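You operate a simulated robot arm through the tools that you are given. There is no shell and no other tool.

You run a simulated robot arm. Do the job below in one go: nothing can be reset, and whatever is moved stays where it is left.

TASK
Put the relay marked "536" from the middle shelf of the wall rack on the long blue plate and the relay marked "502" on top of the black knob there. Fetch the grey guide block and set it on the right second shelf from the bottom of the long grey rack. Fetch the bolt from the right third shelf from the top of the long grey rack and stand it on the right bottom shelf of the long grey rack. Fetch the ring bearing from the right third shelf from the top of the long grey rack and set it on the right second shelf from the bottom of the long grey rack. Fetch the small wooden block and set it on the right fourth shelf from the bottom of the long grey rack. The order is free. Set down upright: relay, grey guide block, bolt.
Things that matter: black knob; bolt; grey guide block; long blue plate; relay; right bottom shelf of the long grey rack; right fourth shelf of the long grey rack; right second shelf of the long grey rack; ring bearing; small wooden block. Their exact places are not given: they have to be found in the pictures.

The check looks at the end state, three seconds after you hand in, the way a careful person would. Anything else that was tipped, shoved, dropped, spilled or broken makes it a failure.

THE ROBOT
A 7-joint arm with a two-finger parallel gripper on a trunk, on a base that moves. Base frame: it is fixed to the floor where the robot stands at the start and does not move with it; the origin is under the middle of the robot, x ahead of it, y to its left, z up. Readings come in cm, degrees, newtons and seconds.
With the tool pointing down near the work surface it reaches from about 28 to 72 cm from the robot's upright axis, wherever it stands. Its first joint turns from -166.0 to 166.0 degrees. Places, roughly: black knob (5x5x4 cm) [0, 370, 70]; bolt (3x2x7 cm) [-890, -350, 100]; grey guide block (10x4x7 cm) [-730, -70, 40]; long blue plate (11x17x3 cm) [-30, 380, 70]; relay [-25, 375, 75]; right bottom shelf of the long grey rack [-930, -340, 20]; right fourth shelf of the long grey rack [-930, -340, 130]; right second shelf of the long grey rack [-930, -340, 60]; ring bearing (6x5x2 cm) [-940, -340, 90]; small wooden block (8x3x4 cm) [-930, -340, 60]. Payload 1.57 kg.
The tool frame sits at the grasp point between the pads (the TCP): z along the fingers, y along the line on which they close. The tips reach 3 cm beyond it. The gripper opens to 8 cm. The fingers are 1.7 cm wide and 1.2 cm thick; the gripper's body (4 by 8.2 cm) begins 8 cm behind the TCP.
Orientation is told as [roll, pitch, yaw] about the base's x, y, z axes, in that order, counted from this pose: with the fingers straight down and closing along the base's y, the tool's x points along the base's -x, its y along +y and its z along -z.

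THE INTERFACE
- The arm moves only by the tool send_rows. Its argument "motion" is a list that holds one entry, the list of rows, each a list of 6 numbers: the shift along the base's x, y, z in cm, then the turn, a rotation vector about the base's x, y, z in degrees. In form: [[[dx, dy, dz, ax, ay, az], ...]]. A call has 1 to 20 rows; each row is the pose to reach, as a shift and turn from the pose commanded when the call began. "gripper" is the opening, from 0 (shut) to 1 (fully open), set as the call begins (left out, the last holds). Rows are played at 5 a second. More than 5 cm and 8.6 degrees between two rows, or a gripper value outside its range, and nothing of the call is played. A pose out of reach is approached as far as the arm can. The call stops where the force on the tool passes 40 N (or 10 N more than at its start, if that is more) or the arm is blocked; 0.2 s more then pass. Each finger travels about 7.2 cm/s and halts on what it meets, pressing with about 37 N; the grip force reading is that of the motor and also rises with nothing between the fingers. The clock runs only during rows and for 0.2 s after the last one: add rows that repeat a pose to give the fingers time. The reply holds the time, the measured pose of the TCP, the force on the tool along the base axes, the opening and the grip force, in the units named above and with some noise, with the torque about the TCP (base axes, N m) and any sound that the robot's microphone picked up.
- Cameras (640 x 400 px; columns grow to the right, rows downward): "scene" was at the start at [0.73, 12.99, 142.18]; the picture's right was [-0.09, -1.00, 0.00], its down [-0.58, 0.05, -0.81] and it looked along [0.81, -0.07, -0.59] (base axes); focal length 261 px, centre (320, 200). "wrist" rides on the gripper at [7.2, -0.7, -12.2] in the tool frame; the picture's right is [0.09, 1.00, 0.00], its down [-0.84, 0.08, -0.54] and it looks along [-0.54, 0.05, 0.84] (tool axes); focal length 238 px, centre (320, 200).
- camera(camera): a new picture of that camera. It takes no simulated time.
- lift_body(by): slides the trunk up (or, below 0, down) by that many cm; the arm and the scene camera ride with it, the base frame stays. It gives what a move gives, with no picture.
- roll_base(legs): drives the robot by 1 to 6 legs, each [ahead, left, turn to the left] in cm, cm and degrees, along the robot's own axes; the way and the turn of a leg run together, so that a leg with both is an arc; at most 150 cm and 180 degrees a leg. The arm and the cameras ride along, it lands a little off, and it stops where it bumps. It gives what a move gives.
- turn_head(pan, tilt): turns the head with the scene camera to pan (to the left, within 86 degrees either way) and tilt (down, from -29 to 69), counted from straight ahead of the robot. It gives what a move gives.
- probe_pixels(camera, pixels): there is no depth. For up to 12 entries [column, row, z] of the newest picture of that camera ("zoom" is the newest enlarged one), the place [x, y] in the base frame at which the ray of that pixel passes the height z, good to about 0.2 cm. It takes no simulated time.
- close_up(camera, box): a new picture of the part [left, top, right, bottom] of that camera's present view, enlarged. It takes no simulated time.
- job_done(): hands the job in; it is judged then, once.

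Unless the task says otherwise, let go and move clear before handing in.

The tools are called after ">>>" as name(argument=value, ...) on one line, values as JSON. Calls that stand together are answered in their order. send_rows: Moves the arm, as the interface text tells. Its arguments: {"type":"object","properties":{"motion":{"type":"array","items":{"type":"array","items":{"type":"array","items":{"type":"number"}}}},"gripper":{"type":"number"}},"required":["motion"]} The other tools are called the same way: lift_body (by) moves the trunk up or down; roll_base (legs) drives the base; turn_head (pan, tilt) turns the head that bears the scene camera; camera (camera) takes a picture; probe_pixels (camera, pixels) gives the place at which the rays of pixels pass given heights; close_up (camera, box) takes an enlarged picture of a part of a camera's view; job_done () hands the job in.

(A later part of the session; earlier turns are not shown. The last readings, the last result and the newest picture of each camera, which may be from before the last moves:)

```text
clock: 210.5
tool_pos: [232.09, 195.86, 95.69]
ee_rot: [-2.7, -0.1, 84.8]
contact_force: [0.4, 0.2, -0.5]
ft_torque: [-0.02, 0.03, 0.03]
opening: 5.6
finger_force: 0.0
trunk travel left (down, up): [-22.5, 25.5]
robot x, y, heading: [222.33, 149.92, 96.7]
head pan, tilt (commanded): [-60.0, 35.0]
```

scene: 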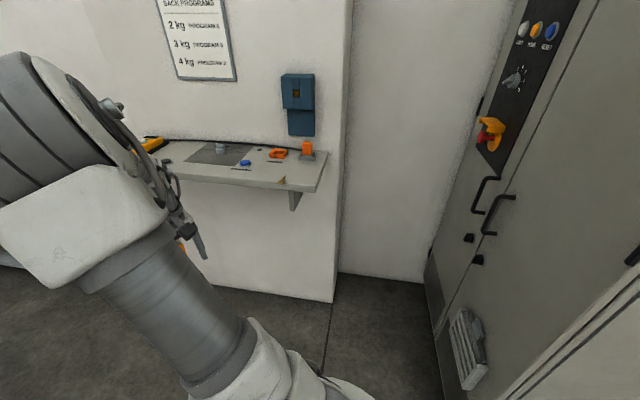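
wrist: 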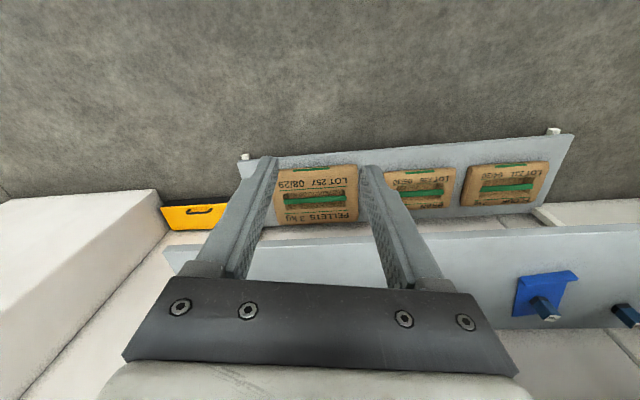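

>>> roll_base(legs=[[-92, 24, 0]])

>>> turn_head(pan=86, tilt=30)

>>> camera(camera="scene")

>>> turn_head(pan=-86, tilt=30)

>>> camera(camera="scene")

```text
clock: 216.8
tool_pos: [218.46, 102.15, 95.6]
ee_rot: [-2.7, -0.1, 85.8]
contact_force: [0.3, -0.1, -0.4]
ft_torque: [0.04, 0.0, 0.0]
opening: 5.6
finger_force: 0.1
trunk travel left (down, up): [-22.5, 25.5]
robot x, y, heading: [209.79, 56.24, 98.1]
head pan, tilt (commanded): [-60.0, 35.0]
```

```text
clock: 219.1
tool_pos: [218.47, 102.17, 95.58]
ee_rot: [-2.7, 0.0, 85.8]
contact_force: [-0.7, -0.6, -0.4]
ft_torque: [-0.01, -0.02, 0.01]
opening: 5.59
finger_force: 0.1
trunk travel left (down, up): [-22.5, 25.5]
robot x, y, heading: [209.85, 55.92, 98.0]
head pan, tilt (commanded): [85.9, 30.0]
```

```text
taken
```

scene: 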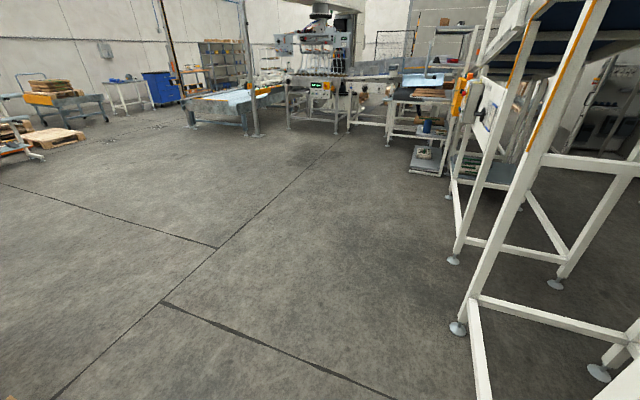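

```text
clock: 221.7
tool_pos: [218.48, 102.22, 95.58]
ee_rot: [-2.7, -0.1, 85.9]
contact_force: [-0.4, 0.0, 0.5]
ft_torque: [0.02, -0.01, 0.03]
opening: 5.58
finger_force: 0.0
trunk travel left (down, up): [-22.5, 25.5]
robot x, y, heading: [209.78, 55.95, 98.1]
head pan, tilt (commanded): [-85.9, 30.0]
```

```text
taken
```

scene: 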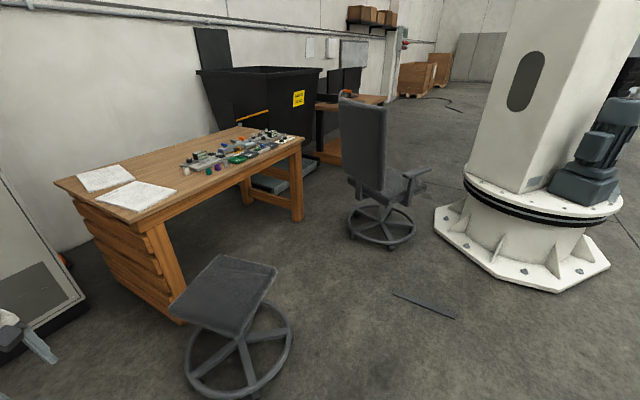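

The left view shows wide open floor toward the grey rack far at (225,55). I back up 25 cm to clear the conveyor leg and turn left to face that way.

>>> roll_base(legs=[[-25, 4, 0], [0, 0, 97]])

>>> turn_head(pan=0, tilt=15)

>>> camera(camera="scene")

```text
clock: 229.5
tool_pos: [162.28, 33.39, 95.56]
ee_rot: [-2.7, -0.1, -177.1]
contact_force: [0.3, 0.2, -0.2]
ft_torque: [0.04, 0.01, -0.02]
opening: 5.6
finger_force: 0.1
trunk travel left (down, up): [-22.5, 25.5]
robot x, y, heading: [209.16, 30.59, -164.9]
head pan, tilt (commanded): [-85.9, 30.0]
```

```text
clock: 231.1
tool_pos: [162.36, 33.38, 95.64]
ee_rot: [-2.7, -0.1, -177.2]
contact_force: [0.1, -0.4, -0.3]
ft_torque: [-0.01, 0.0, -0.02]
opening: 5.6
finger_force: 0.2
trunk travel left (down, up): [-22.5, 25.5]
robot x, y, heading: [209.32, 30.37, -165.0]
head pan, tilt (commanded): [0.0, 15.0]
```

```text
taken
```

scene: 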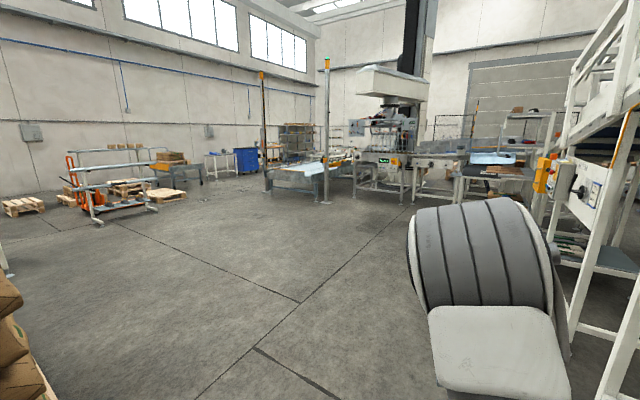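

I probe floor points: poles at (326,203) and (266,190), table legs, and the left-hand sacks.

>>> probe_pixels(camera="scene", pixels=[[326, 203, 0], [267, 190, 0], [293, 210, 0], [403, 205, 0], [99, 222, 0], [180, 199, 0], [250, 174, 0], [45, 398, 0], [155, 209, 0], [300, 160, 0], [230, 180, 0]])

>>> close_up(camera="scene", box=[200, 100, 420, 220])

```text
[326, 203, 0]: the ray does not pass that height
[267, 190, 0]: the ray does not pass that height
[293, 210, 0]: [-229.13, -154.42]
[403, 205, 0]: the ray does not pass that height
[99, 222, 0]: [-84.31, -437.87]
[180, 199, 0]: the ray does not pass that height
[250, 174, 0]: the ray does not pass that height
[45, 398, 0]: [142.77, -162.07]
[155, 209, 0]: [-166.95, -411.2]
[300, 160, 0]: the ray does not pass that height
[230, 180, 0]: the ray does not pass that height
```

```text
2.91 times, centred on (310, 160) of scene
```

zoom: 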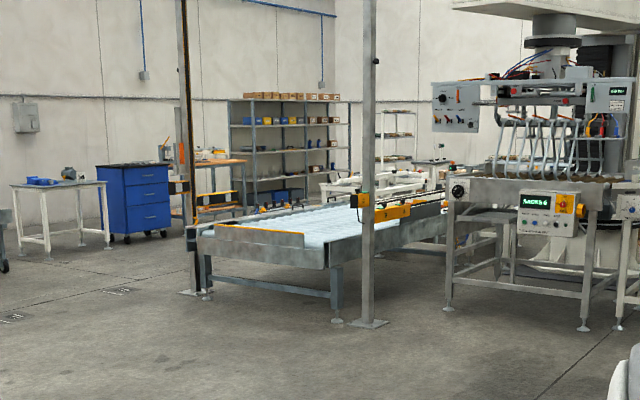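

The floor ahead is free for several metres. I drive 300 cm straight on toward the rack.

>>> roll_base(legs=[[150, 0, 0], [150, 0, 0]])

>>> camera(camera="scene")

```text
clock: 250.9
tool_pos: [-129.52, -57.73, 95.61]
ee_rot: [-2.7, -0.1, -173.8]
contact_force: [0.2, 0.1, 0.9]
ft_torque: [0.0, 0.03, -0.02]
opening: 5.6
finger_force: 0.0
trunk travel left (down, up): [-22.5, 25.5]
robot x, y, heading: [-82.49, -58.16, -161.9]
head pan, tilt (commanded): [0.0, 15.0]
```

```text
taken
```

scene: 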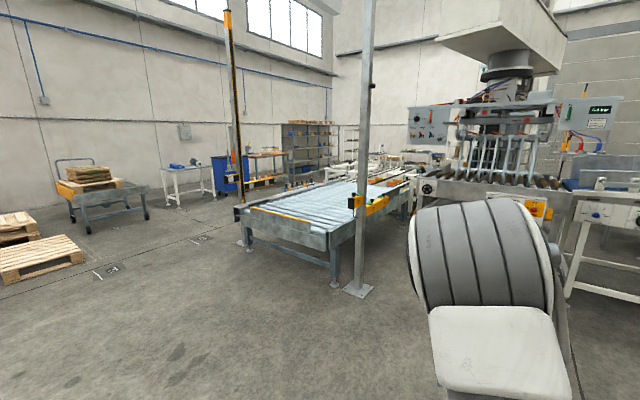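

>>> probe_pixels(camera="scene", pixels=[[360, 293, 0], [333, 287, 0], [247, 251, 0], [240, 244, 0], [83, 258, 0], [88, 233, 0], [148, 220, 0], [222, 197, 0], [244, 192, 0], [180, 206, 0], [290, 185, 0]])

>>> close_up(camera="scene", box=[140, 90, 440, 260])

```text
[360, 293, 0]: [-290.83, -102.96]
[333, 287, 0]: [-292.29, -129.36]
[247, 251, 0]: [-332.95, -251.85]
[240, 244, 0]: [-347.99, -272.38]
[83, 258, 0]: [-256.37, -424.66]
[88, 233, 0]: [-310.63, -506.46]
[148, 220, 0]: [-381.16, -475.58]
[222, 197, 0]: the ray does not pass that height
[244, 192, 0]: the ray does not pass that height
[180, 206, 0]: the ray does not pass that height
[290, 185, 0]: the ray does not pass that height
```

```text
2.13 times, centred on (290, 175) of scene
```

zoom: 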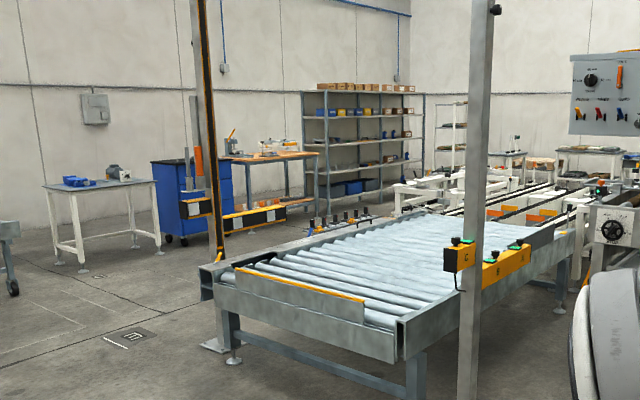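

The roller table's near end lies between (-291,-103) and (-348,-272); I'll pass left of it, keeping clear of the pallets near (-256,-425). I drive diagonally to about (-320,-385).

>>> roll_base(legs=[[109, 80, 0], [109, 80, 0], [109, 80, 0]])

>>> camera(camera="scene")

```text
clock: 272.4
tool_pos: [-356.15, -394.92, 95.65]
ee_rot: [-2.7, -0.1, -172.3]
contact_force: [-0.1, 0.2, 0.6]
ft_torque: [0.0, -0.01, -0.02]
opening: 5.59
finger_force: 0.1
trunk travel left (down, up): [-22.5, 25.5]
robot x, y, heading: [-308.9, -393.34, -160.3]
head pan, tilt (commanded): [0.0, 15.0]
```

```text
taken
```

scene: 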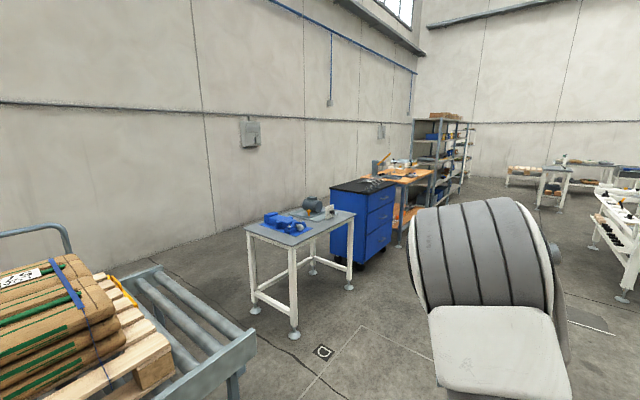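

>>> probe_pixels(camera="scene", pixels=[[255, 345, 40], [294, 337, 0], [255, 310, 0], [350, 288, 0], [313, 273, 0], [380, 255, 0], [398, 245, 0], [240, 398, 30], [170, 268, 45], [624, 298, 0], [540, 207, 0]])

>>> turn_head(pan=-30, tilt=20)

>>> camera(camera="scene")

```text
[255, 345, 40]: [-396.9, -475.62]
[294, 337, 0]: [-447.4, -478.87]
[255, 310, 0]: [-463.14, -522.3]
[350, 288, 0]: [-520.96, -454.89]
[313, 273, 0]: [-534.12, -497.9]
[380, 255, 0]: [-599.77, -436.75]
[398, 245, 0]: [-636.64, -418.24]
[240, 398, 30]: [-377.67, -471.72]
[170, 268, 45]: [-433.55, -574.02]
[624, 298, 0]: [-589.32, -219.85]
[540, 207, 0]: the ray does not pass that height
```

```text
clock: 273.4
tool_pos: [-355.99, -394.87, 95.73]
ee_rot: [-2.7, 0.0, -172.3]
contact_force: [-0.6, 0.5, -1.0]
ft_torque: [-0.02, 0.01, -0.02]
opening: 5.58
finger_force: 0.1
trunk travel left (down, up): [-22.5, 25.5]
robot x, y, heading: [-309.35, -393.98, -160.1]
head pan, tilt (commanded): [-30.0, 20.0]
```

```text
taken
```

scene: 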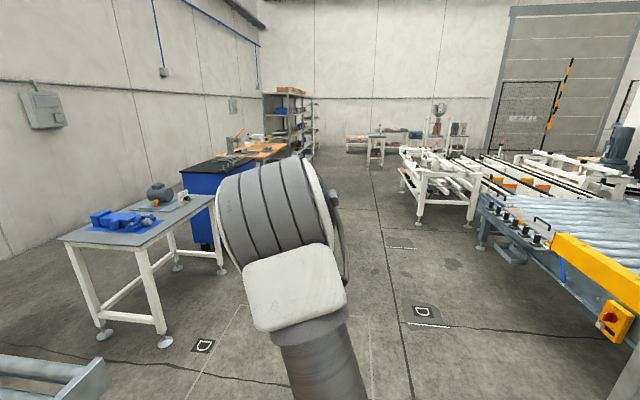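

There is an aisle between the workbenches (left) and the roller lines (right), leading to the rack at (290,130). I probe the right-hand feet.

>>> probe_pixels(camera="scene", pixels=[[420, 222, 0], [480, 248, 0], [402, 192, 0], [370, 165, 0], [223, 270, 0], [165, 342, 0], [346, 152, 0], [312, 165, 0], [615, 345, 0], [510, 262, 0]])

>>> close_up(camera="scene", box=[240, 70, 480, 230])

```text
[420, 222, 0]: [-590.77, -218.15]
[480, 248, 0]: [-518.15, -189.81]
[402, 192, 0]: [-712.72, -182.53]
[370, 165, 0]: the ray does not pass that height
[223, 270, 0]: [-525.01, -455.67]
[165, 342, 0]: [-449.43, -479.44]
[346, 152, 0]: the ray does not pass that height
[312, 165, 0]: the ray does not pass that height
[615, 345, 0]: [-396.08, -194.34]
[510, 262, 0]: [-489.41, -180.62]
```

```text
2.50 times, centred on (360, 150) of scene
```

zoom: 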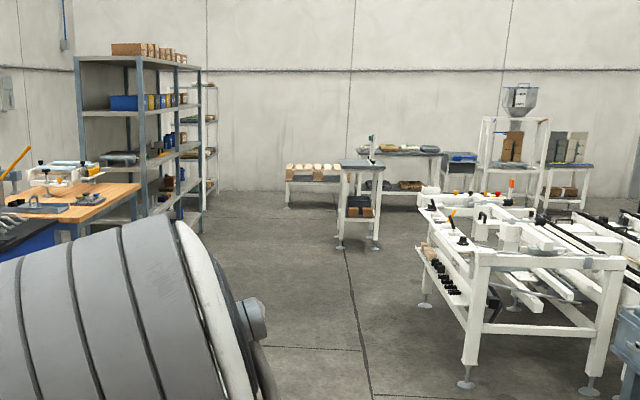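

I turn to the aisle's direction and drive 300 cm, to about (-600,-320).

>>> roll_base(legs=[[0, 0, -36.5]])

```text
clock: 276.1
tool_pos: [-346.85, -365.84, 95.52]
ee_rot: [-2.7, 0.0, 149.9]
contact_force: [-0.6, -0.5, -0.9]
ft_torque: [0.02, 0.03, -0.02]
opening: 5.6
finger_force: 0.0
trunk travel left (down, up): [-22.5, 25.5]
robot x, y, heading: [-308.95, -393.63, 162.1]
head pan, tilt (commanded): [-30.0, 20.0]
```

>>> roll_base(legs=[[140, 9, 0], [140, 9, 0]])

>>> turn_head(pan=-50, tilt=25)

>>> camera(camera="scene")

>>> turn_head(pan=10, tilt=20)

>>> camera(camera="scene")

```text
clock: 294.4
tool_pos: [-620.71, -297.86, 95.53]
ee_rot: [-2.8, -0.1, 150.4]
contact_force: [0.3, 0.4, -0.4]
ft_torque: [-0.02, -0.03, -0.01]
opening: 5.61
finger_force: 0.0
trunk travel left (down, up): [-22.5, 25.5]
robot x, y, heading: [-582.4, -325.51, 162.8]
head pan, tilt (commanded): [-30.0, 20.0]
```

```text
clock: 295.2
tool_pos: [-620.67, -297.72, 95.61]
ee_rot: [-2.7, -0.1, 150.4]
contact_force: [0.2, 0.1, -0.5]
ft_torque: [0.0, 0.05, 0.0]
opening: 5.6
finger_force: 0.1
trunk travel left (down, up): [-22.5, 25.5]
robot x, y, heading: [-582.71, -325.16, 162.7]
head pan, tilt (commanded): [-50.0, 25.0]
```

```text
taken
```

scene: 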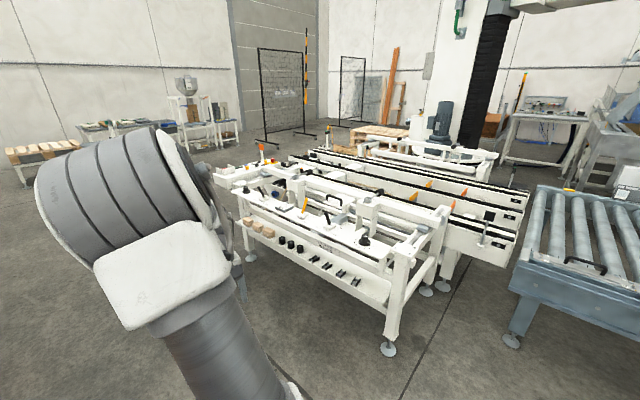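

```text
clock: 296.6
tool_pos: [-620.61, -297.72, 95.61]
ee_rot: [-2.7, 0.0, 150.4]
contact_force: [0.4, -0.7, 0.5]
ft_torque: [0.01, -0.01, -0.04]
opening: 5.62
finger_force: 0.0
trunk travel left (down, up): [-22.5, 25.5]
robot x, y, heading: [-582.43, -325.58, 162.9]
head pan, tilt (commanded): [10.0, 20.0]
```

```text
taken
```

scene: 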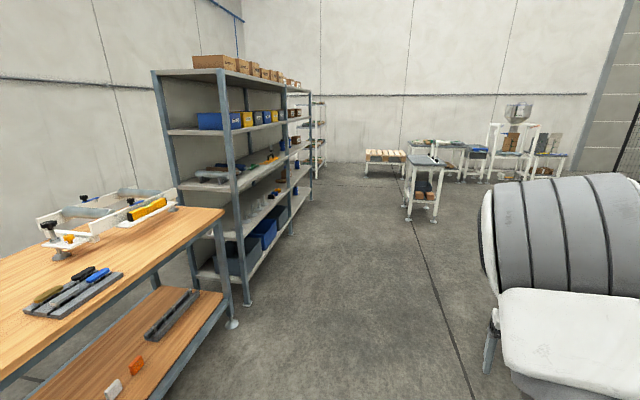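

I look closer at the white frame region around (290,170), where the guide block should be.

>>> turn_head(pan=-45, tilt=25)

>>> close_up(camera="scene", box=[140, 90, 400, 250])

>>> close_up(camera="scene", box=[0, 60, 220, 200])

```text
clock: 297.8
tool_pos: [-620.81, -297.74, 95.59]
ee_rot: [-2.8, -0.1, 150.5]
contact_force: [-0.3, 0.1, 0.2]
ft_torque: [-0.01, -0.01, 0.01]
opening: 5.62
finger_force: 0.0
trunk travel left (down, up): [-22.5, 25.5]
robot x, y, heading: [-582.25, -325.19, 162.6]
head pan, tilt (commanded): [-45.0, 25.0]
```

```text
2.46 times, centred on (270, 170) of scene
```

zoom: 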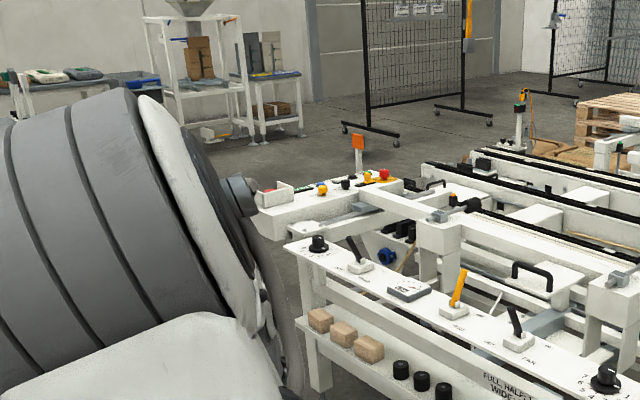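

```text
2.86 times, centred on (110, 130) of scene
```

zoom: 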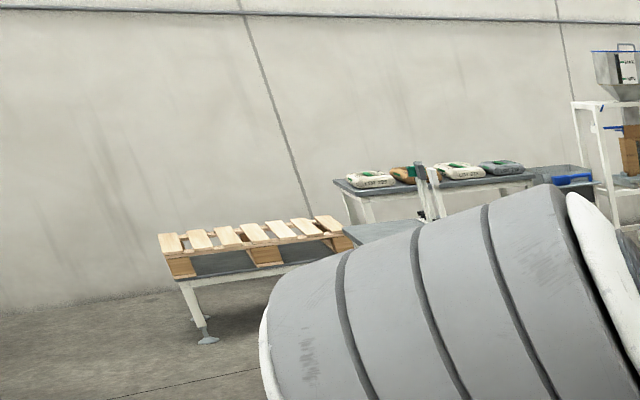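

The guide block isn't visible yet; it may lie low at the far end of the white frame. I drive 120 cm further along the aisle and look to the right.

>>> roll_base(legs=[[125, 0, 0]])

>>> turn_head(pan=-80, tilt=25)

>>> camera(camera="scene")

>>> turn_head(pan=-10, tilt=25)

>>> camera(camera="scene")

```text
clock: 306.6
tool_pos: [-746.13, -259.72, 95.59]
ee_rot: [-2.7, -0.2, 151.1]
contact_force: [0.6, -0.5, -0.1]
ft_torque: [0.0, 0.03, 0.01]
opening: 5.61
finger_force: 0.1
trunk travel left (down, up): [-22.5, 25.5]
robot x, y, heading: [-707.49, -286.89, 163.0]
head pan, tilt (commanded): [-45.0, 25.0]
```

```text
clock: 307.6
tool_pos: [-746.15, -259.64, 95.7]
ee_rot: [-2.7, -0.2, 151.1]
contact_force: [0.0, 0.0, -0.2]
ft_torque: [-0.02, 0.0, 0.0]
opening: 5.59
finger_force: 0.1
trunk travel left (down, up): [-22.5, 25.5]
robot x, y, heading: [-708.1, -286.87, 163.6]
head pan, tilt (commanded): [-80.0, 25.0]
```

```text
taken
```

scene: 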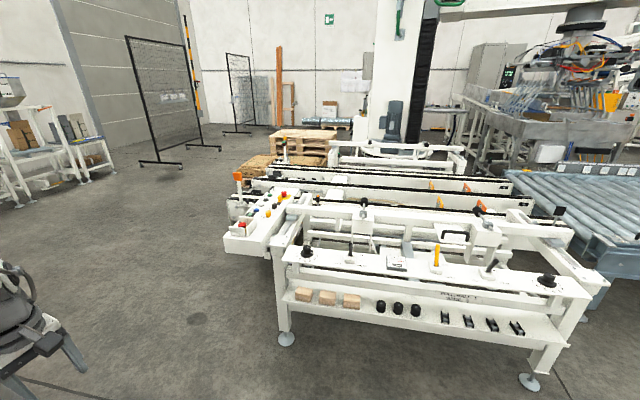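

```text
clock: 309.0
tool_pos: [-746.06, -259.63, 95.66]
ee_rot: [-2.7, -0.1, 151.2]
contact_force: [0.0, -0.7, -0.1]
ft_torque: [0.0, 0.01, -0.02]
opening: 5.58
finger_force: 0.1
trunk travel left (down, up): [-22.5, 25.5]
robot x, y, heading: [-707.41, -286.8, 162.9]
head pan, tilt (commanded): [-10.0, 25.0]
```

```text
taken
```

scene: 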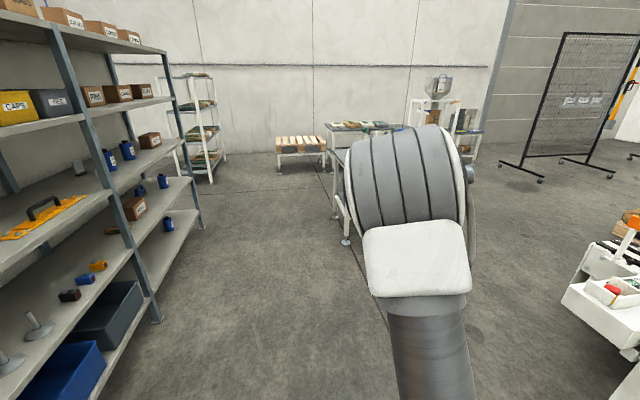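

>>> turn_head(pan=-70, tilt=30)

>>> close_up(camera="scene", box=[240, 120, 440, 260])

>>> camera(camera="scene")

```text
clock: 310.3
tool_pos: [-746.07, -259.69, 95.58]
ee_rot: [-2.7, 0.0, 151.2]
contact_force: [0.0, -0.8, -0.4]
ft_torque: [-0.01, 0.0, 0.0]
opening: 5.6
finger_force: 0.2
trunk travel left (down, up): [-22.5, 25.5]
robot x, y, heading: [-707.88, -286.87, 163.4]
head pan, tilt (commanded): [-70.0, 30.0]
```

```text
2.86 times, centred on (340, 190) of scene
```

zoom: 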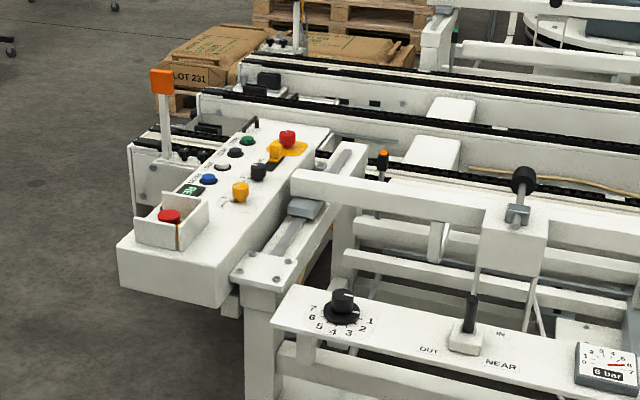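

```text
taken
```

scene: 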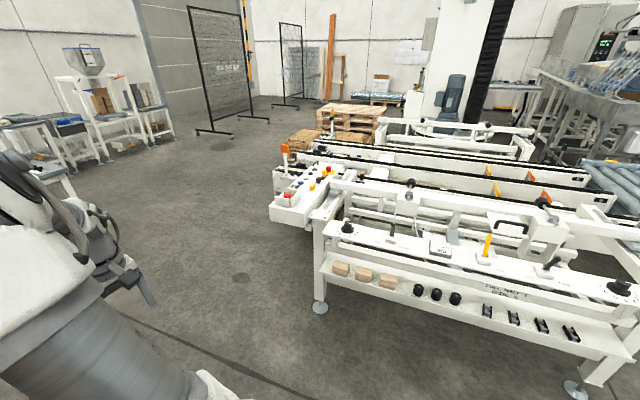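

>>> probe_pixels(camera="scene", pixels=[[322, 148, 40], [318, 152, 40], [296, 168, 40], [320, 306, 0], [285, 190, 40], [272, 212, 70], [310, 152, 20], [350, 112, 20]])

>>> close_up(camera="scene", box=[270, 130, 350, 180])

```text
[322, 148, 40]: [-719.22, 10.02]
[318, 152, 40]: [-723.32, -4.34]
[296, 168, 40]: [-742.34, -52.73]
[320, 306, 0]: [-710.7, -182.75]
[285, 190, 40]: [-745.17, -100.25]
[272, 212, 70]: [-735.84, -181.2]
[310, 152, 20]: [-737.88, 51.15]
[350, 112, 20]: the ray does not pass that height
```

```text
8.00 times, centred on (310, 155) of scene
```

zoom: 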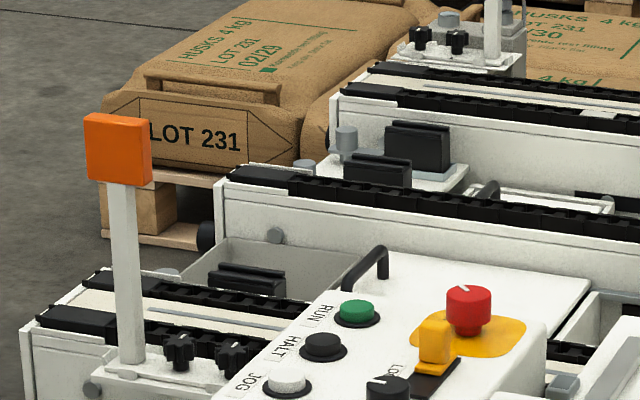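

Dark blocks stand between the rails of the chain line; the one at zoom (245,280) fits the given place (-730,-70,40). I drive to the end of the line to look at it from there.

>>> roll_base(legs=[[85, 0, 0], [0, 0, -95]])

>>> turn_head(pan=-20, tilt=30)

>>> camera(camera="scene")

>>> turn_head(pan=50, tilt=25)

>>> camera(camera="scene")

```text
clock: 321.5
tool_pos: [-758.53, -225.83, 95.56]
ee_rot: [-2.8, -0.1, 56.7]
contact_force: [0.2, 0.0, 0.0]
ft_torque: [0.01, 0.05, -0.03]
opening: 5.6
finger_force: 0.0
trunk travel left (down, up): [-22.5, 25.5]
robot x, y, heading: [-788.42, -262.21, 68.9]
head pan, tilt (commanded): [-70.0, 30.0]
```

```text
clock: 322.7
tool_pos: [-758.53, -225.86, 95.64]
ee_rot: [-2.6, -0.1, 56.6]
contact_force: [-1.2, -0.9, 0.1]
ft_torque: [-0.01, 0.03, 0.01]
opening: 5.59
finger_force: 0.0
trunk travel left (down, up): [-22.5, 25.5]
robot x, y, heading: [-788.89, -261.7, 68.5]
head pan, tilt (commanded): [-20.0, 30.0]
```

```text
taken
```

scene: 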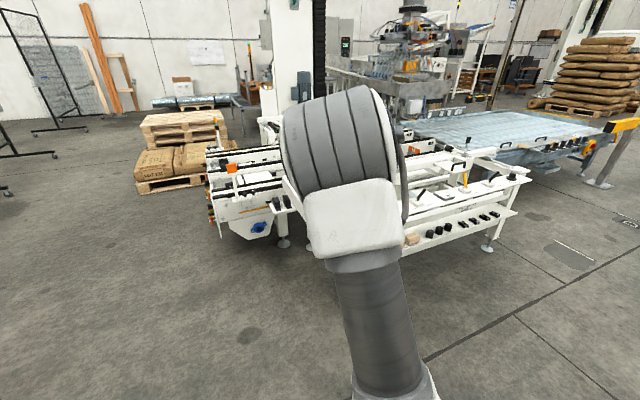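

```text
clock: 324.1
tool_pos: [-758.57, -225.91, 95.52]
ee_rot: [-2.7, -0.1, 56.6]
contact_force: [0.4, 0.4, 0.2]
ft_torque: [-0.04, 0.01, -0.01]
opening: 5.58
finger_force: 0.0
trunk travel left (down, up): [-22.5, 25.5]
robot x, y, heading: [-788.71, -261.98, 68.5]
head pan, tilt (commanded): [50.0, 25.0]
```

```text
taken
```

scene: 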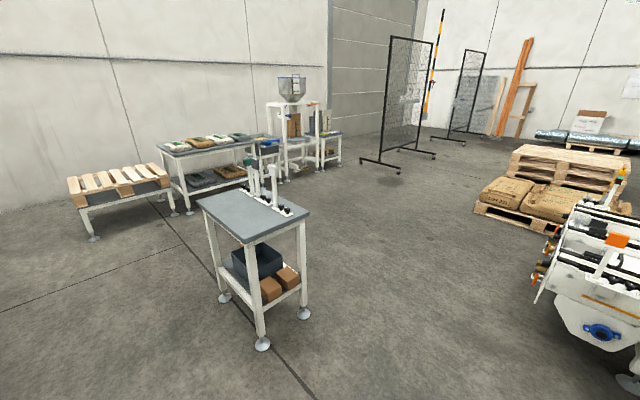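

A small grey-topped table stands ahead left; the line's end is to the right. I probe the table feet, then drive forward between them.

>>> probe_pixels(camera="scene", pixels=[[262, 345, 0], [305, 315, 0], [224, 299, 0], [554, 290, 30], [480, 210, 0], [553, 232, 5], [630, 385, 0], [310, 213, 75], [250, 240, 75]])

>>> close_up(camera="scene", box=[180, 150, 340, 310])

```text
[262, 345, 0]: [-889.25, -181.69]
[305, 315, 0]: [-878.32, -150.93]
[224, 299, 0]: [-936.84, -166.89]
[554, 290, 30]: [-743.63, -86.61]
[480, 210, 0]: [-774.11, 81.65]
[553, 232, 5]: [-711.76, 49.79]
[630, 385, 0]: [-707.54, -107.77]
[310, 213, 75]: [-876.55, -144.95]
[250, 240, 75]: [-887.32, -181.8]
```

```text
2.50 times, centred on (260, 230) of scene
```

zoom: 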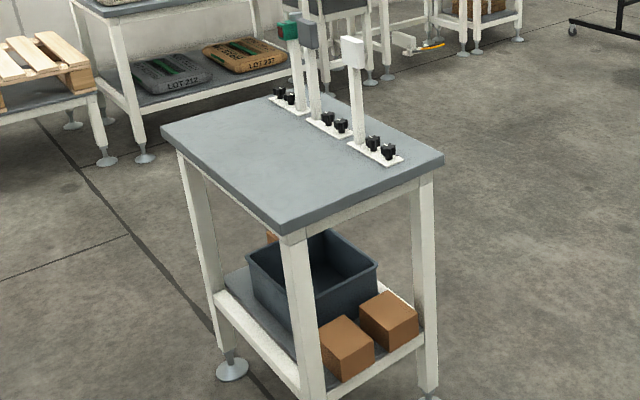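

Table feet at (-889,-182), (-878,-151). I drive to about (-815,-100) and turn to face along the rails (heading about -17).

>>> roll_base(legs=[[70, 42, 0], [70, 42, 0], [0, 0, -84]])

>>> turn_head(pan=15, tilt=45)

>>> camera(camera="scene")

>>> camera(camera="wrist")

```text
clock: 338.4
tool_pos: [-775.73, -128.64, 95.6]
ee_rot: [-2.7, -0.1, -26.8]
contact_force: [0.8, 0.0, 0.5]
ft_torque: [0.02, 0.02, -0.02]
opening: 5.6
finger_force: 0.2
trunk travel left (down, up): [-22.5, 25.5]
robot x, y, heading: [-815.05, -102.72, -14.9]
head pan, tilt (commanded): [50.0, 25.0]
```

```text
clock: 339.4
tool_pos: [-775.57, -128.57, 95.64]
ee_rot: [-2.6, -0.1, -26.8]
contact_force: [-0.1, 0.2, 0.5]
ft_torque: [-0.01, -0.01, -0.02]
opening: 5.58
finger_force: 0.0
trunk travel left (down, up): [-22.5, 25.5]
robot x, y, heading: [-815.22, -102.89, -14.6]
head pan, tilt (commanded): [15.0, 45.0]
```

```text
taken
```

scene: 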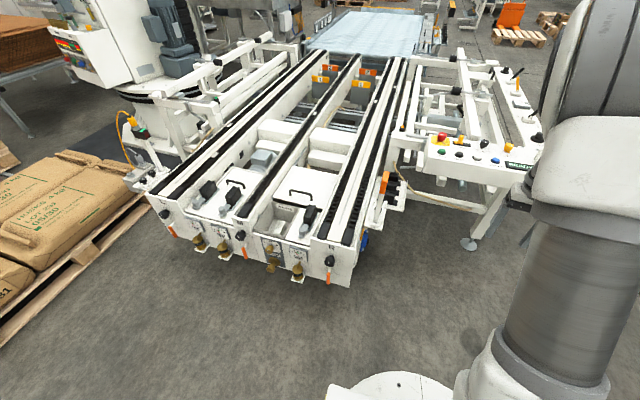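

```text
taken
```

wrist: 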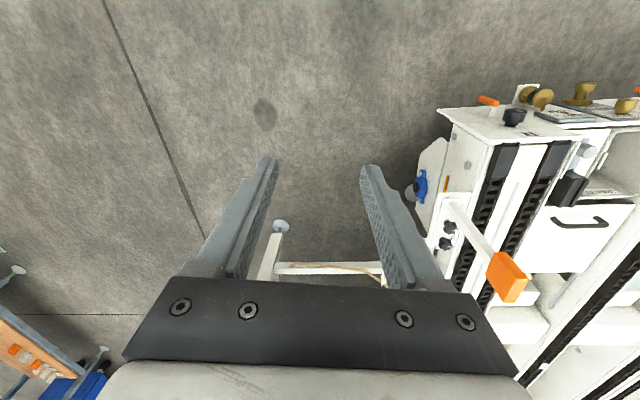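

I see the chain line's end from the front. I enlarge the trough area.

>>> close_up(camera="scene", box=[180, 150, 420, 300])

>>> close_up(camera="scene", box=[230, 40, 420, 160])

```text
2.67 times, centred on (300, 225) of scene
```

zoom: 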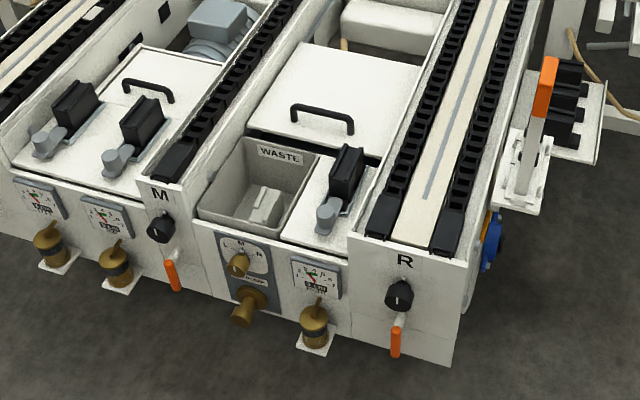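

```text
3.33 times, centred on (325, 100) of scene
```

zoom: 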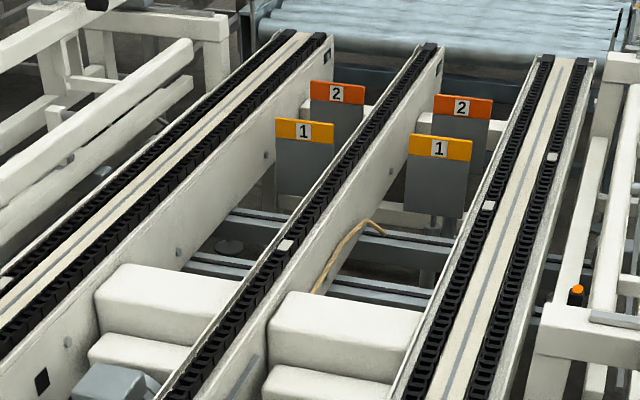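

A light grey block lies in the "WASTE" bin at zoom (262,205), and dark blocks stand on white plates. I probe their places.

>>> probe_pixels(camera="scene", pixels=[[278, 227, 40], [278, 227, 45], [309, 215, 50], [309, 215, 60], [229, 195, 60], [207, 190, 60], [392, 190, 50], [392, 190, 60], [290, 290, 40], [330, 245, 65]])

>>> close_up(camera="scene", box=[245, 190, 335, 260])

>>> close_up(camera="scene", box=[360, 150, 440, 210])

```text
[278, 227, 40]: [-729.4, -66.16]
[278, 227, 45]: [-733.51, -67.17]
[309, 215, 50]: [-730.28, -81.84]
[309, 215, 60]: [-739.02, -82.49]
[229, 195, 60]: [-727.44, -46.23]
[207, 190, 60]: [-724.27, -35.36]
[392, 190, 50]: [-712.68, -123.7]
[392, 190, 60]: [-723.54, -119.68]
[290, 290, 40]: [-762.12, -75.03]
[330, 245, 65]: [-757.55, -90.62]
```

```text
5.71 times, centred on (290, 225) of scene
```

zoom: 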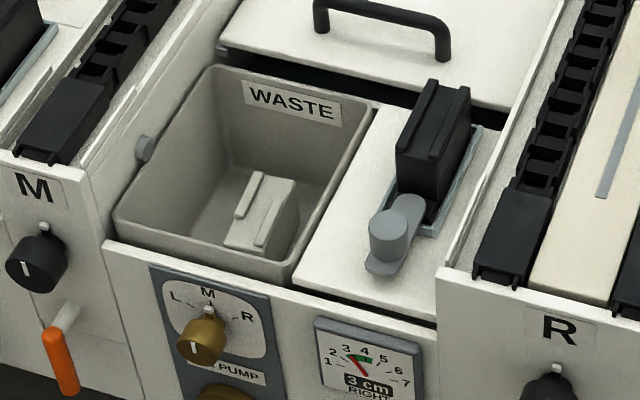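

```text
6.67 times, centred on (400, 180) of scene
```

zoom: 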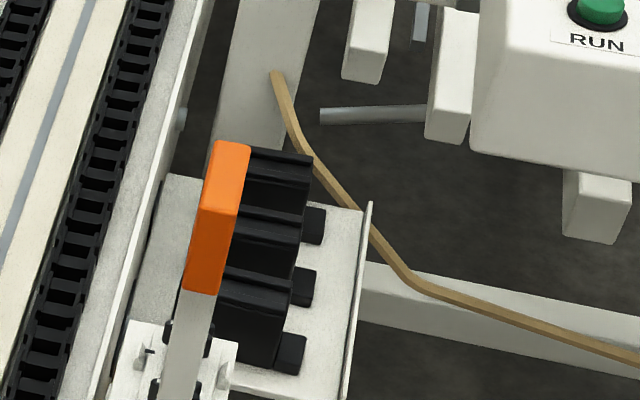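

The grey guide block is in the WASTE bin at (-729.4,-66.2), as given. I probe the sack pallet at left before shifting sideways toward the bin.

>>> probe_pixels(camera="scene", pixels=[[20, 350, 10], [75, 290, 10], [147, 210, 10], [5, 398, 5], [273, 250, 55], [217, 235, 55], [300, 200, 55], [358, 232, 68], [345, 278, 30]])

```text
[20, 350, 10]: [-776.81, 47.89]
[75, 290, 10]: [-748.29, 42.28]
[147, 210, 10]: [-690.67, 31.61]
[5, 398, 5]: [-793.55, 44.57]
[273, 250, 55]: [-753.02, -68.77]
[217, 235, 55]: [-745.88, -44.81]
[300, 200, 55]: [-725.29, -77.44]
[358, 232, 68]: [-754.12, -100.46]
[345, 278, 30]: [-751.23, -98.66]
```

The pallet edge is near y≈45, so I can stand at (-794,-47). I shift left 60 cm.

>>> roll_base(legs=[[5, 60, 0]])

>>> turn_head(pan=0, tilt=50)

>>> camera(camera="scene")

>>> camera(camera="wrist")

```text
clock: 344.4
tool_pos: [-755.68, -71.96, 95.56]
ee_rot: [-2.6, -0.2, -26.5]
contact_force: [-0.1, 0.2, -0.5]
ft_torque: [0.03, -0.03, -0.02]
opening: 5.6
finger_force: 0.0
trunk travel left (down, up): [-22.5, 25.5]
robot x, y, heading: [-795.1, -46.39, -14.7]
head pan, tilt (commanded): [15.0, 45.0]
```

```text
clock: 345.2
tool_pos: [-755.63, -71.84, 95.55]
ee_rot: [-2.6, -0.1, -26.5]
contact_force: [0.3, 0.3, 0.1]
ft_torque: [-0.02, 0.0, 0.01]
opening: 5.59
finger_force: 0.1
trunk travel left (down, up): [-22.5, 25.5]
robot x, y, heading: [-795.17, -46.48, -14.3]
head pan, tilt (commanded): [0.0, 50.0]
```

```text
taken
```

scene: 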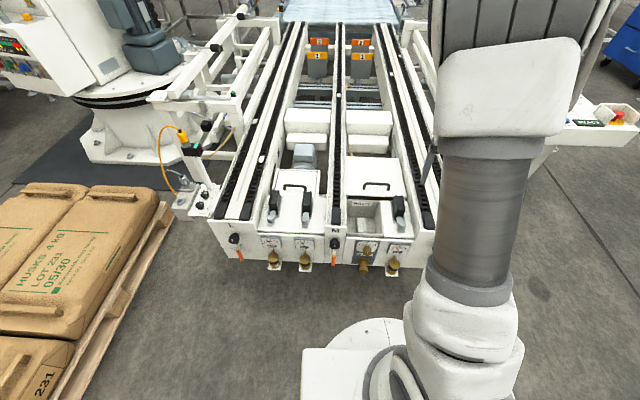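

```text
taken
```

wrist: 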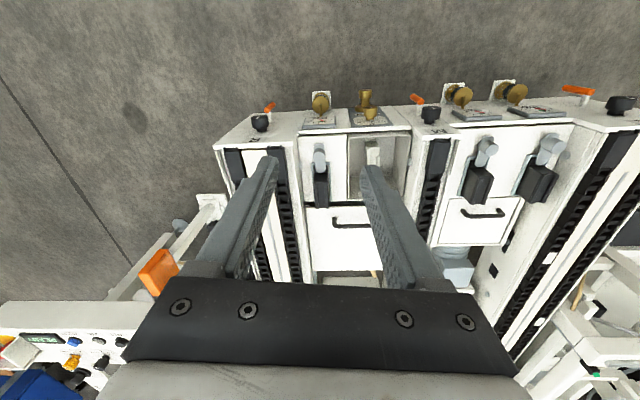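

The wrist view shows the bin at (385,165). I shift the gripper left and square its yaw to the line for a better look.

>>> send_rows(motion=[[[-0.3, 3.5, 0, 0.6, -0.3, 2.3], [-0.7, 7, 0, 1.2, -0.6, 4.6], [-1, 10.5, 0, 1.8, -0.9, 6.9], [-1.4, 14, 0, 2.3, -1.2, 9.2], [-1.4, 14, 0, 2.3, -1.2, 9.2]]], gripper=1)

>>> camera(camera="wrist")

>>> close_up(camera="wrist", box=[240, 80, 400, 200])

```text
clock: 346.4
tool_pos: [-757.25, -57.52, 95.23]
ee_rot: [0.0, -0.4, -17.3]
contact_force: [-0.1, 0.0, -0.9]
ft_torque: [0.02, -0.03, 0.03]
opening: 8.01
finger_force: 0.1
trunk travel left (down, up): [-22.5, 25.5]
robot x, y, heading: [-795.0, -46.44, -14.4]
head pan, tilt (commanded): [0.0, 50.0]
```

```text
taken
```

wrist: 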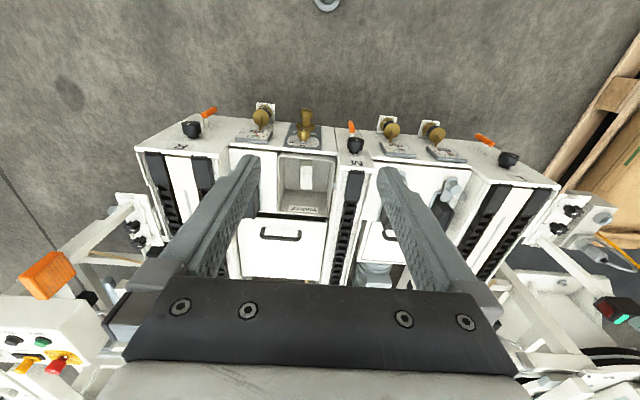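

```text
3.33 times, centred on (320, 140) of wrist
```

zoom: 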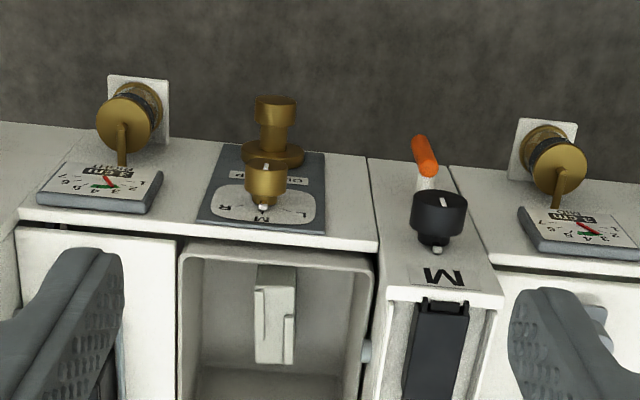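

The block stands in the bin with its ridged top up, about 4 cm wide across the gripper's closing line. I enlarge the scene view for triangulating heights.

>>> close_up(camera="scene", box=[330, 180, 430, 260])

>>> probe_pixels(camera="zoom", pixels=[[320, 200, 45]])

```text
5.00 times, centred on (380, 220) of scene
```

zoom: 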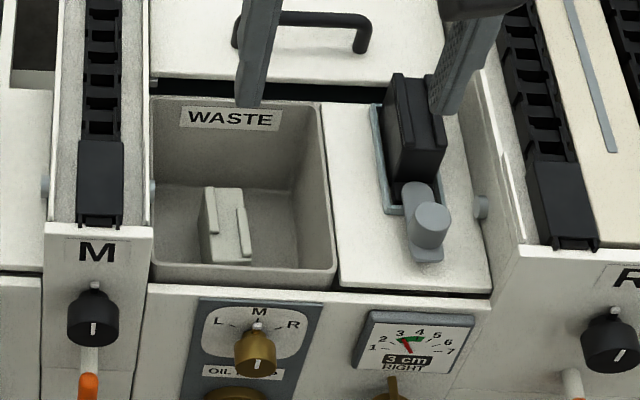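

```text
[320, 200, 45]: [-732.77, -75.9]
```

I move closer above the bin with the wrist camera to see the block's pose and the heights better.

>>> send_rows(motion=[[[1.4, -0.5, -4, 0, 0, 0], [2.8, -1, -8, 0, 0, 0], [4.2, -1.5, -12, 0, 0, 0], [5.6, -2, -16, 0, 0, 0], [7, -2.5, -20, 0, 0, 0], [7, -2.5, -20, 0, 0, 0]]], gripper=1)

>>> camera(camera="wrist")

>>> close_up(camera="wrist", box=[220, 80, 400, 220])

```text
clock: 347.8
tool_pos: [-750.04, -60.32, 75.51]
ee_rot: [-0.1, -0.5, -17.3]
contact_force: [-0.2, -0.1, -0.3]
ft_torque: [0.02, 0.04, 0.01]
opening: 8.01
finger_force: 0.0
trunk travel left (down, up): [-22.5, 25.5]
robot x, y, heading: [-794.87, -46.41, -14.6]
head pan, tilt (commanded): [0.0, 50.0]
```

```text
taken
```

wrist: 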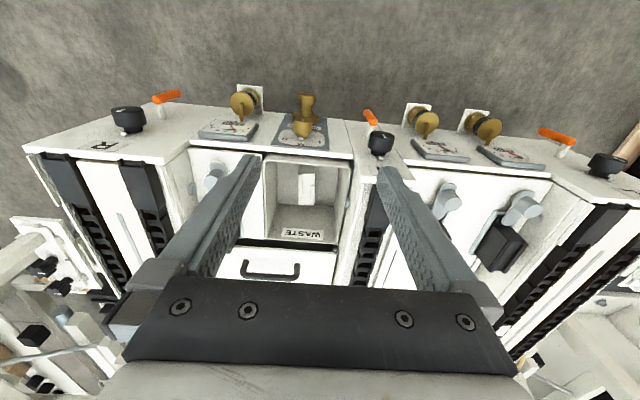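

```text
2.86 times, centred on (310, 150) of wrist
```

zoom: 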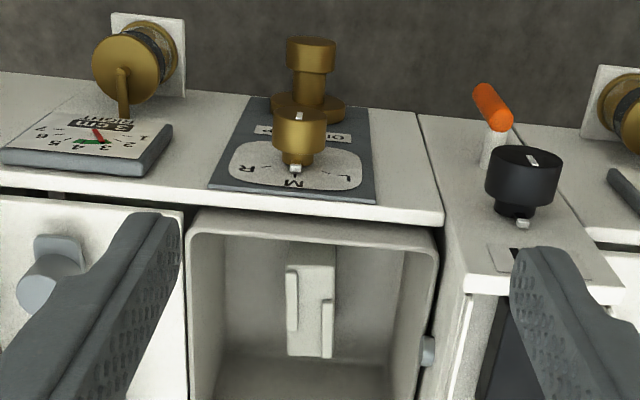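

I probe the block's corners in both cameras at several heights to find its true height.

>>> probe_pixels(camera="scene", pixels=[[357.4, 217.4, 40], [357.4, 217.4, 46], [364.2, 217.4, 40], [364.2, 217.4, 46], [366.2, 231.6, 40], [366.2, 231.6, 46], [362, 222, 43]])

>>> probe_pixels(camera="wrist", pixels=[[298.4, 165.7, 40], [298.4, 165.7, 46], [315.2, 165.7, 40], [315.2, 165.7, 46], [298.4, 204.2, 40], [298.4, 204.2, 46], [314.6, 206, 40], [314.6, 206, 46]])

>>> close_up(camera="wrist", box=[270, 150, 350, 210])

>>> close_up(camera="scene", box=[340, 200, 400, 245])

```text
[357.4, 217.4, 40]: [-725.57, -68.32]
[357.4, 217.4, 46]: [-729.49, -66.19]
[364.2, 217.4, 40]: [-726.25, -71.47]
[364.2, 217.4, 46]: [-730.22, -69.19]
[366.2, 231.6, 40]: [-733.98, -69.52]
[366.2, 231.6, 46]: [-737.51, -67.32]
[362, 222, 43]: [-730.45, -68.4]
```

```text
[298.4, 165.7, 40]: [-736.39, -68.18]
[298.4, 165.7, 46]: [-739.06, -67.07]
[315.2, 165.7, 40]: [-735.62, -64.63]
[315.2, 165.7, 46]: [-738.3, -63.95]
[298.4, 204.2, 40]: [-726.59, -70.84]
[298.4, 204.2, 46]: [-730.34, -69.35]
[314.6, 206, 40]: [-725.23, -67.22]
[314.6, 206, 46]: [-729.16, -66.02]
```

```text
6.67 times, centred on (310, 180) of wrist
```

zoom: 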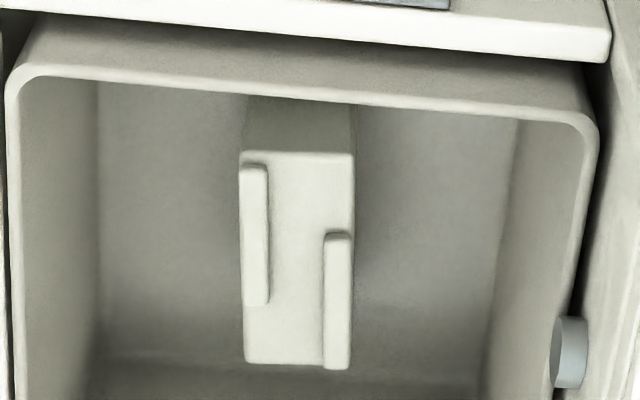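

```text
8.89 times, centred on (370, 222) of scene
```

zoom: 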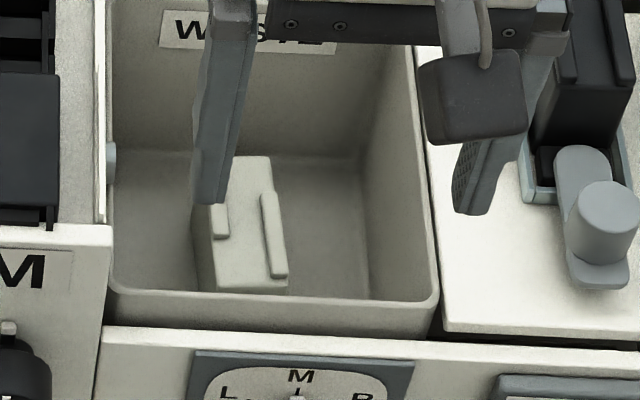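

>>> probe_pixels(camera="wrist", pixels=[[298.3, 172.8, 45], [315, 172.8, 45], [298.4, 204.5, 45], [314.6, 205.5, 45], [298.6, 164.6, 38], [314.6, 165.5, 38], [274, 168, 52], [352, 176, 52]])

>>> probe_pixels(camera="scene", pixels=[[364.6, 217.2, 45], [366.4, 231.9, 45], [358.2, 232.1, 45], [358, 217.4, 45], [346.5, 233, 52], [380, 234, 52]])

```text
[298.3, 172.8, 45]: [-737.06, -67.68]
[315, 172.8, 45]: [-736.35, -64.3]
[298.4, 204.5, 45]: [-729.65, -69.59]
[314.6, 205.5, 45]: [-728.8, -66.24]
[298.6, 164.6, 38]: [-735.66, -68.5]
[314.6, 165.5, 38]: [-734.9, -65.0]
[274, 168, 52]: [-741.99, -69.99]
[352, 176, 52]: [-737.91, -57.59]
```

```text
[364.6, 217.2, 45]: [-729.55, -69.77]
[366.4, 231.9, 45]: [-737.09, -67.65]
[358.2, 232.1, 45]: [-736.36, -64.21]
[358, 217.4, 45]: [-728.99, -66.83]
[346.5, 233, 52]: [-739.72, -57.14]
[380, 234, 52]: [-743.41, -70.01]
```

The top face is at z≈45, about 7.7 × 3.5 cm, centred at (-733,-67). To know what "upright" means for this block I compare with the black guide blocks of the same shape standing in the machine.

>>> turn_head(pan=10, tilt=50)

>>> close_up(camera="scene", box=[290, 180, 370, 240])

>>> close_up(camera="wrist", box=[430, 180, 570, 280])

>>> camera(camera="scene")

```text
clock: 348.5
tool_pos: [-750.14, -60.4, 75.58]
ee_rot: [-0.1, -0.4, -17.3]
contact_force: [-0.2, -0.6, -0.8]
ft_torque: [0.03, -0.04, 0.03]
opening: 8.0
finger_force: 0.1
trunk travel left (down, up): [-22.5, 25.5]
robot x, y, heading: [-795.29, -46.06, -14.3]
head pan, tilt (commanded): [10.0, 50.0]
```

```text
6.67 times, centred on (330, 210) of scene
```

zoom: 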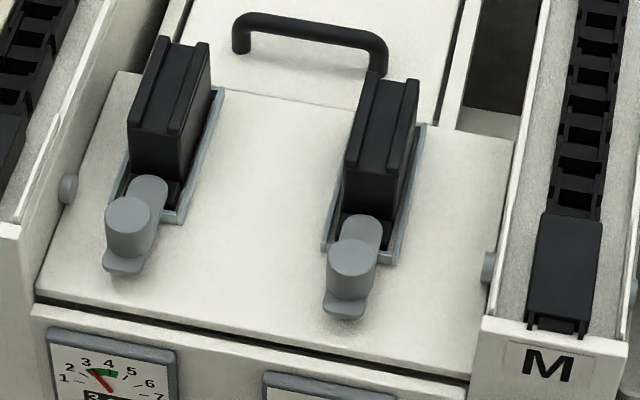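

```text
4.00 times, centred on (500, 230) of wrist
```

zoom: 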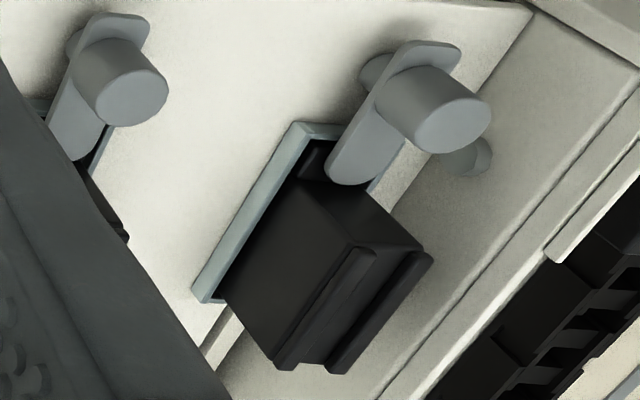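

```text
taken
```

scene: 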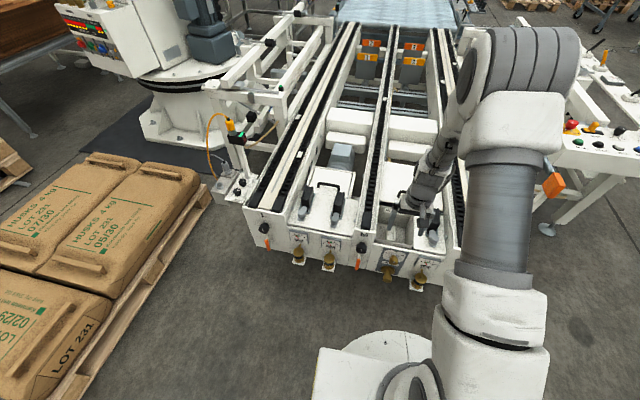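

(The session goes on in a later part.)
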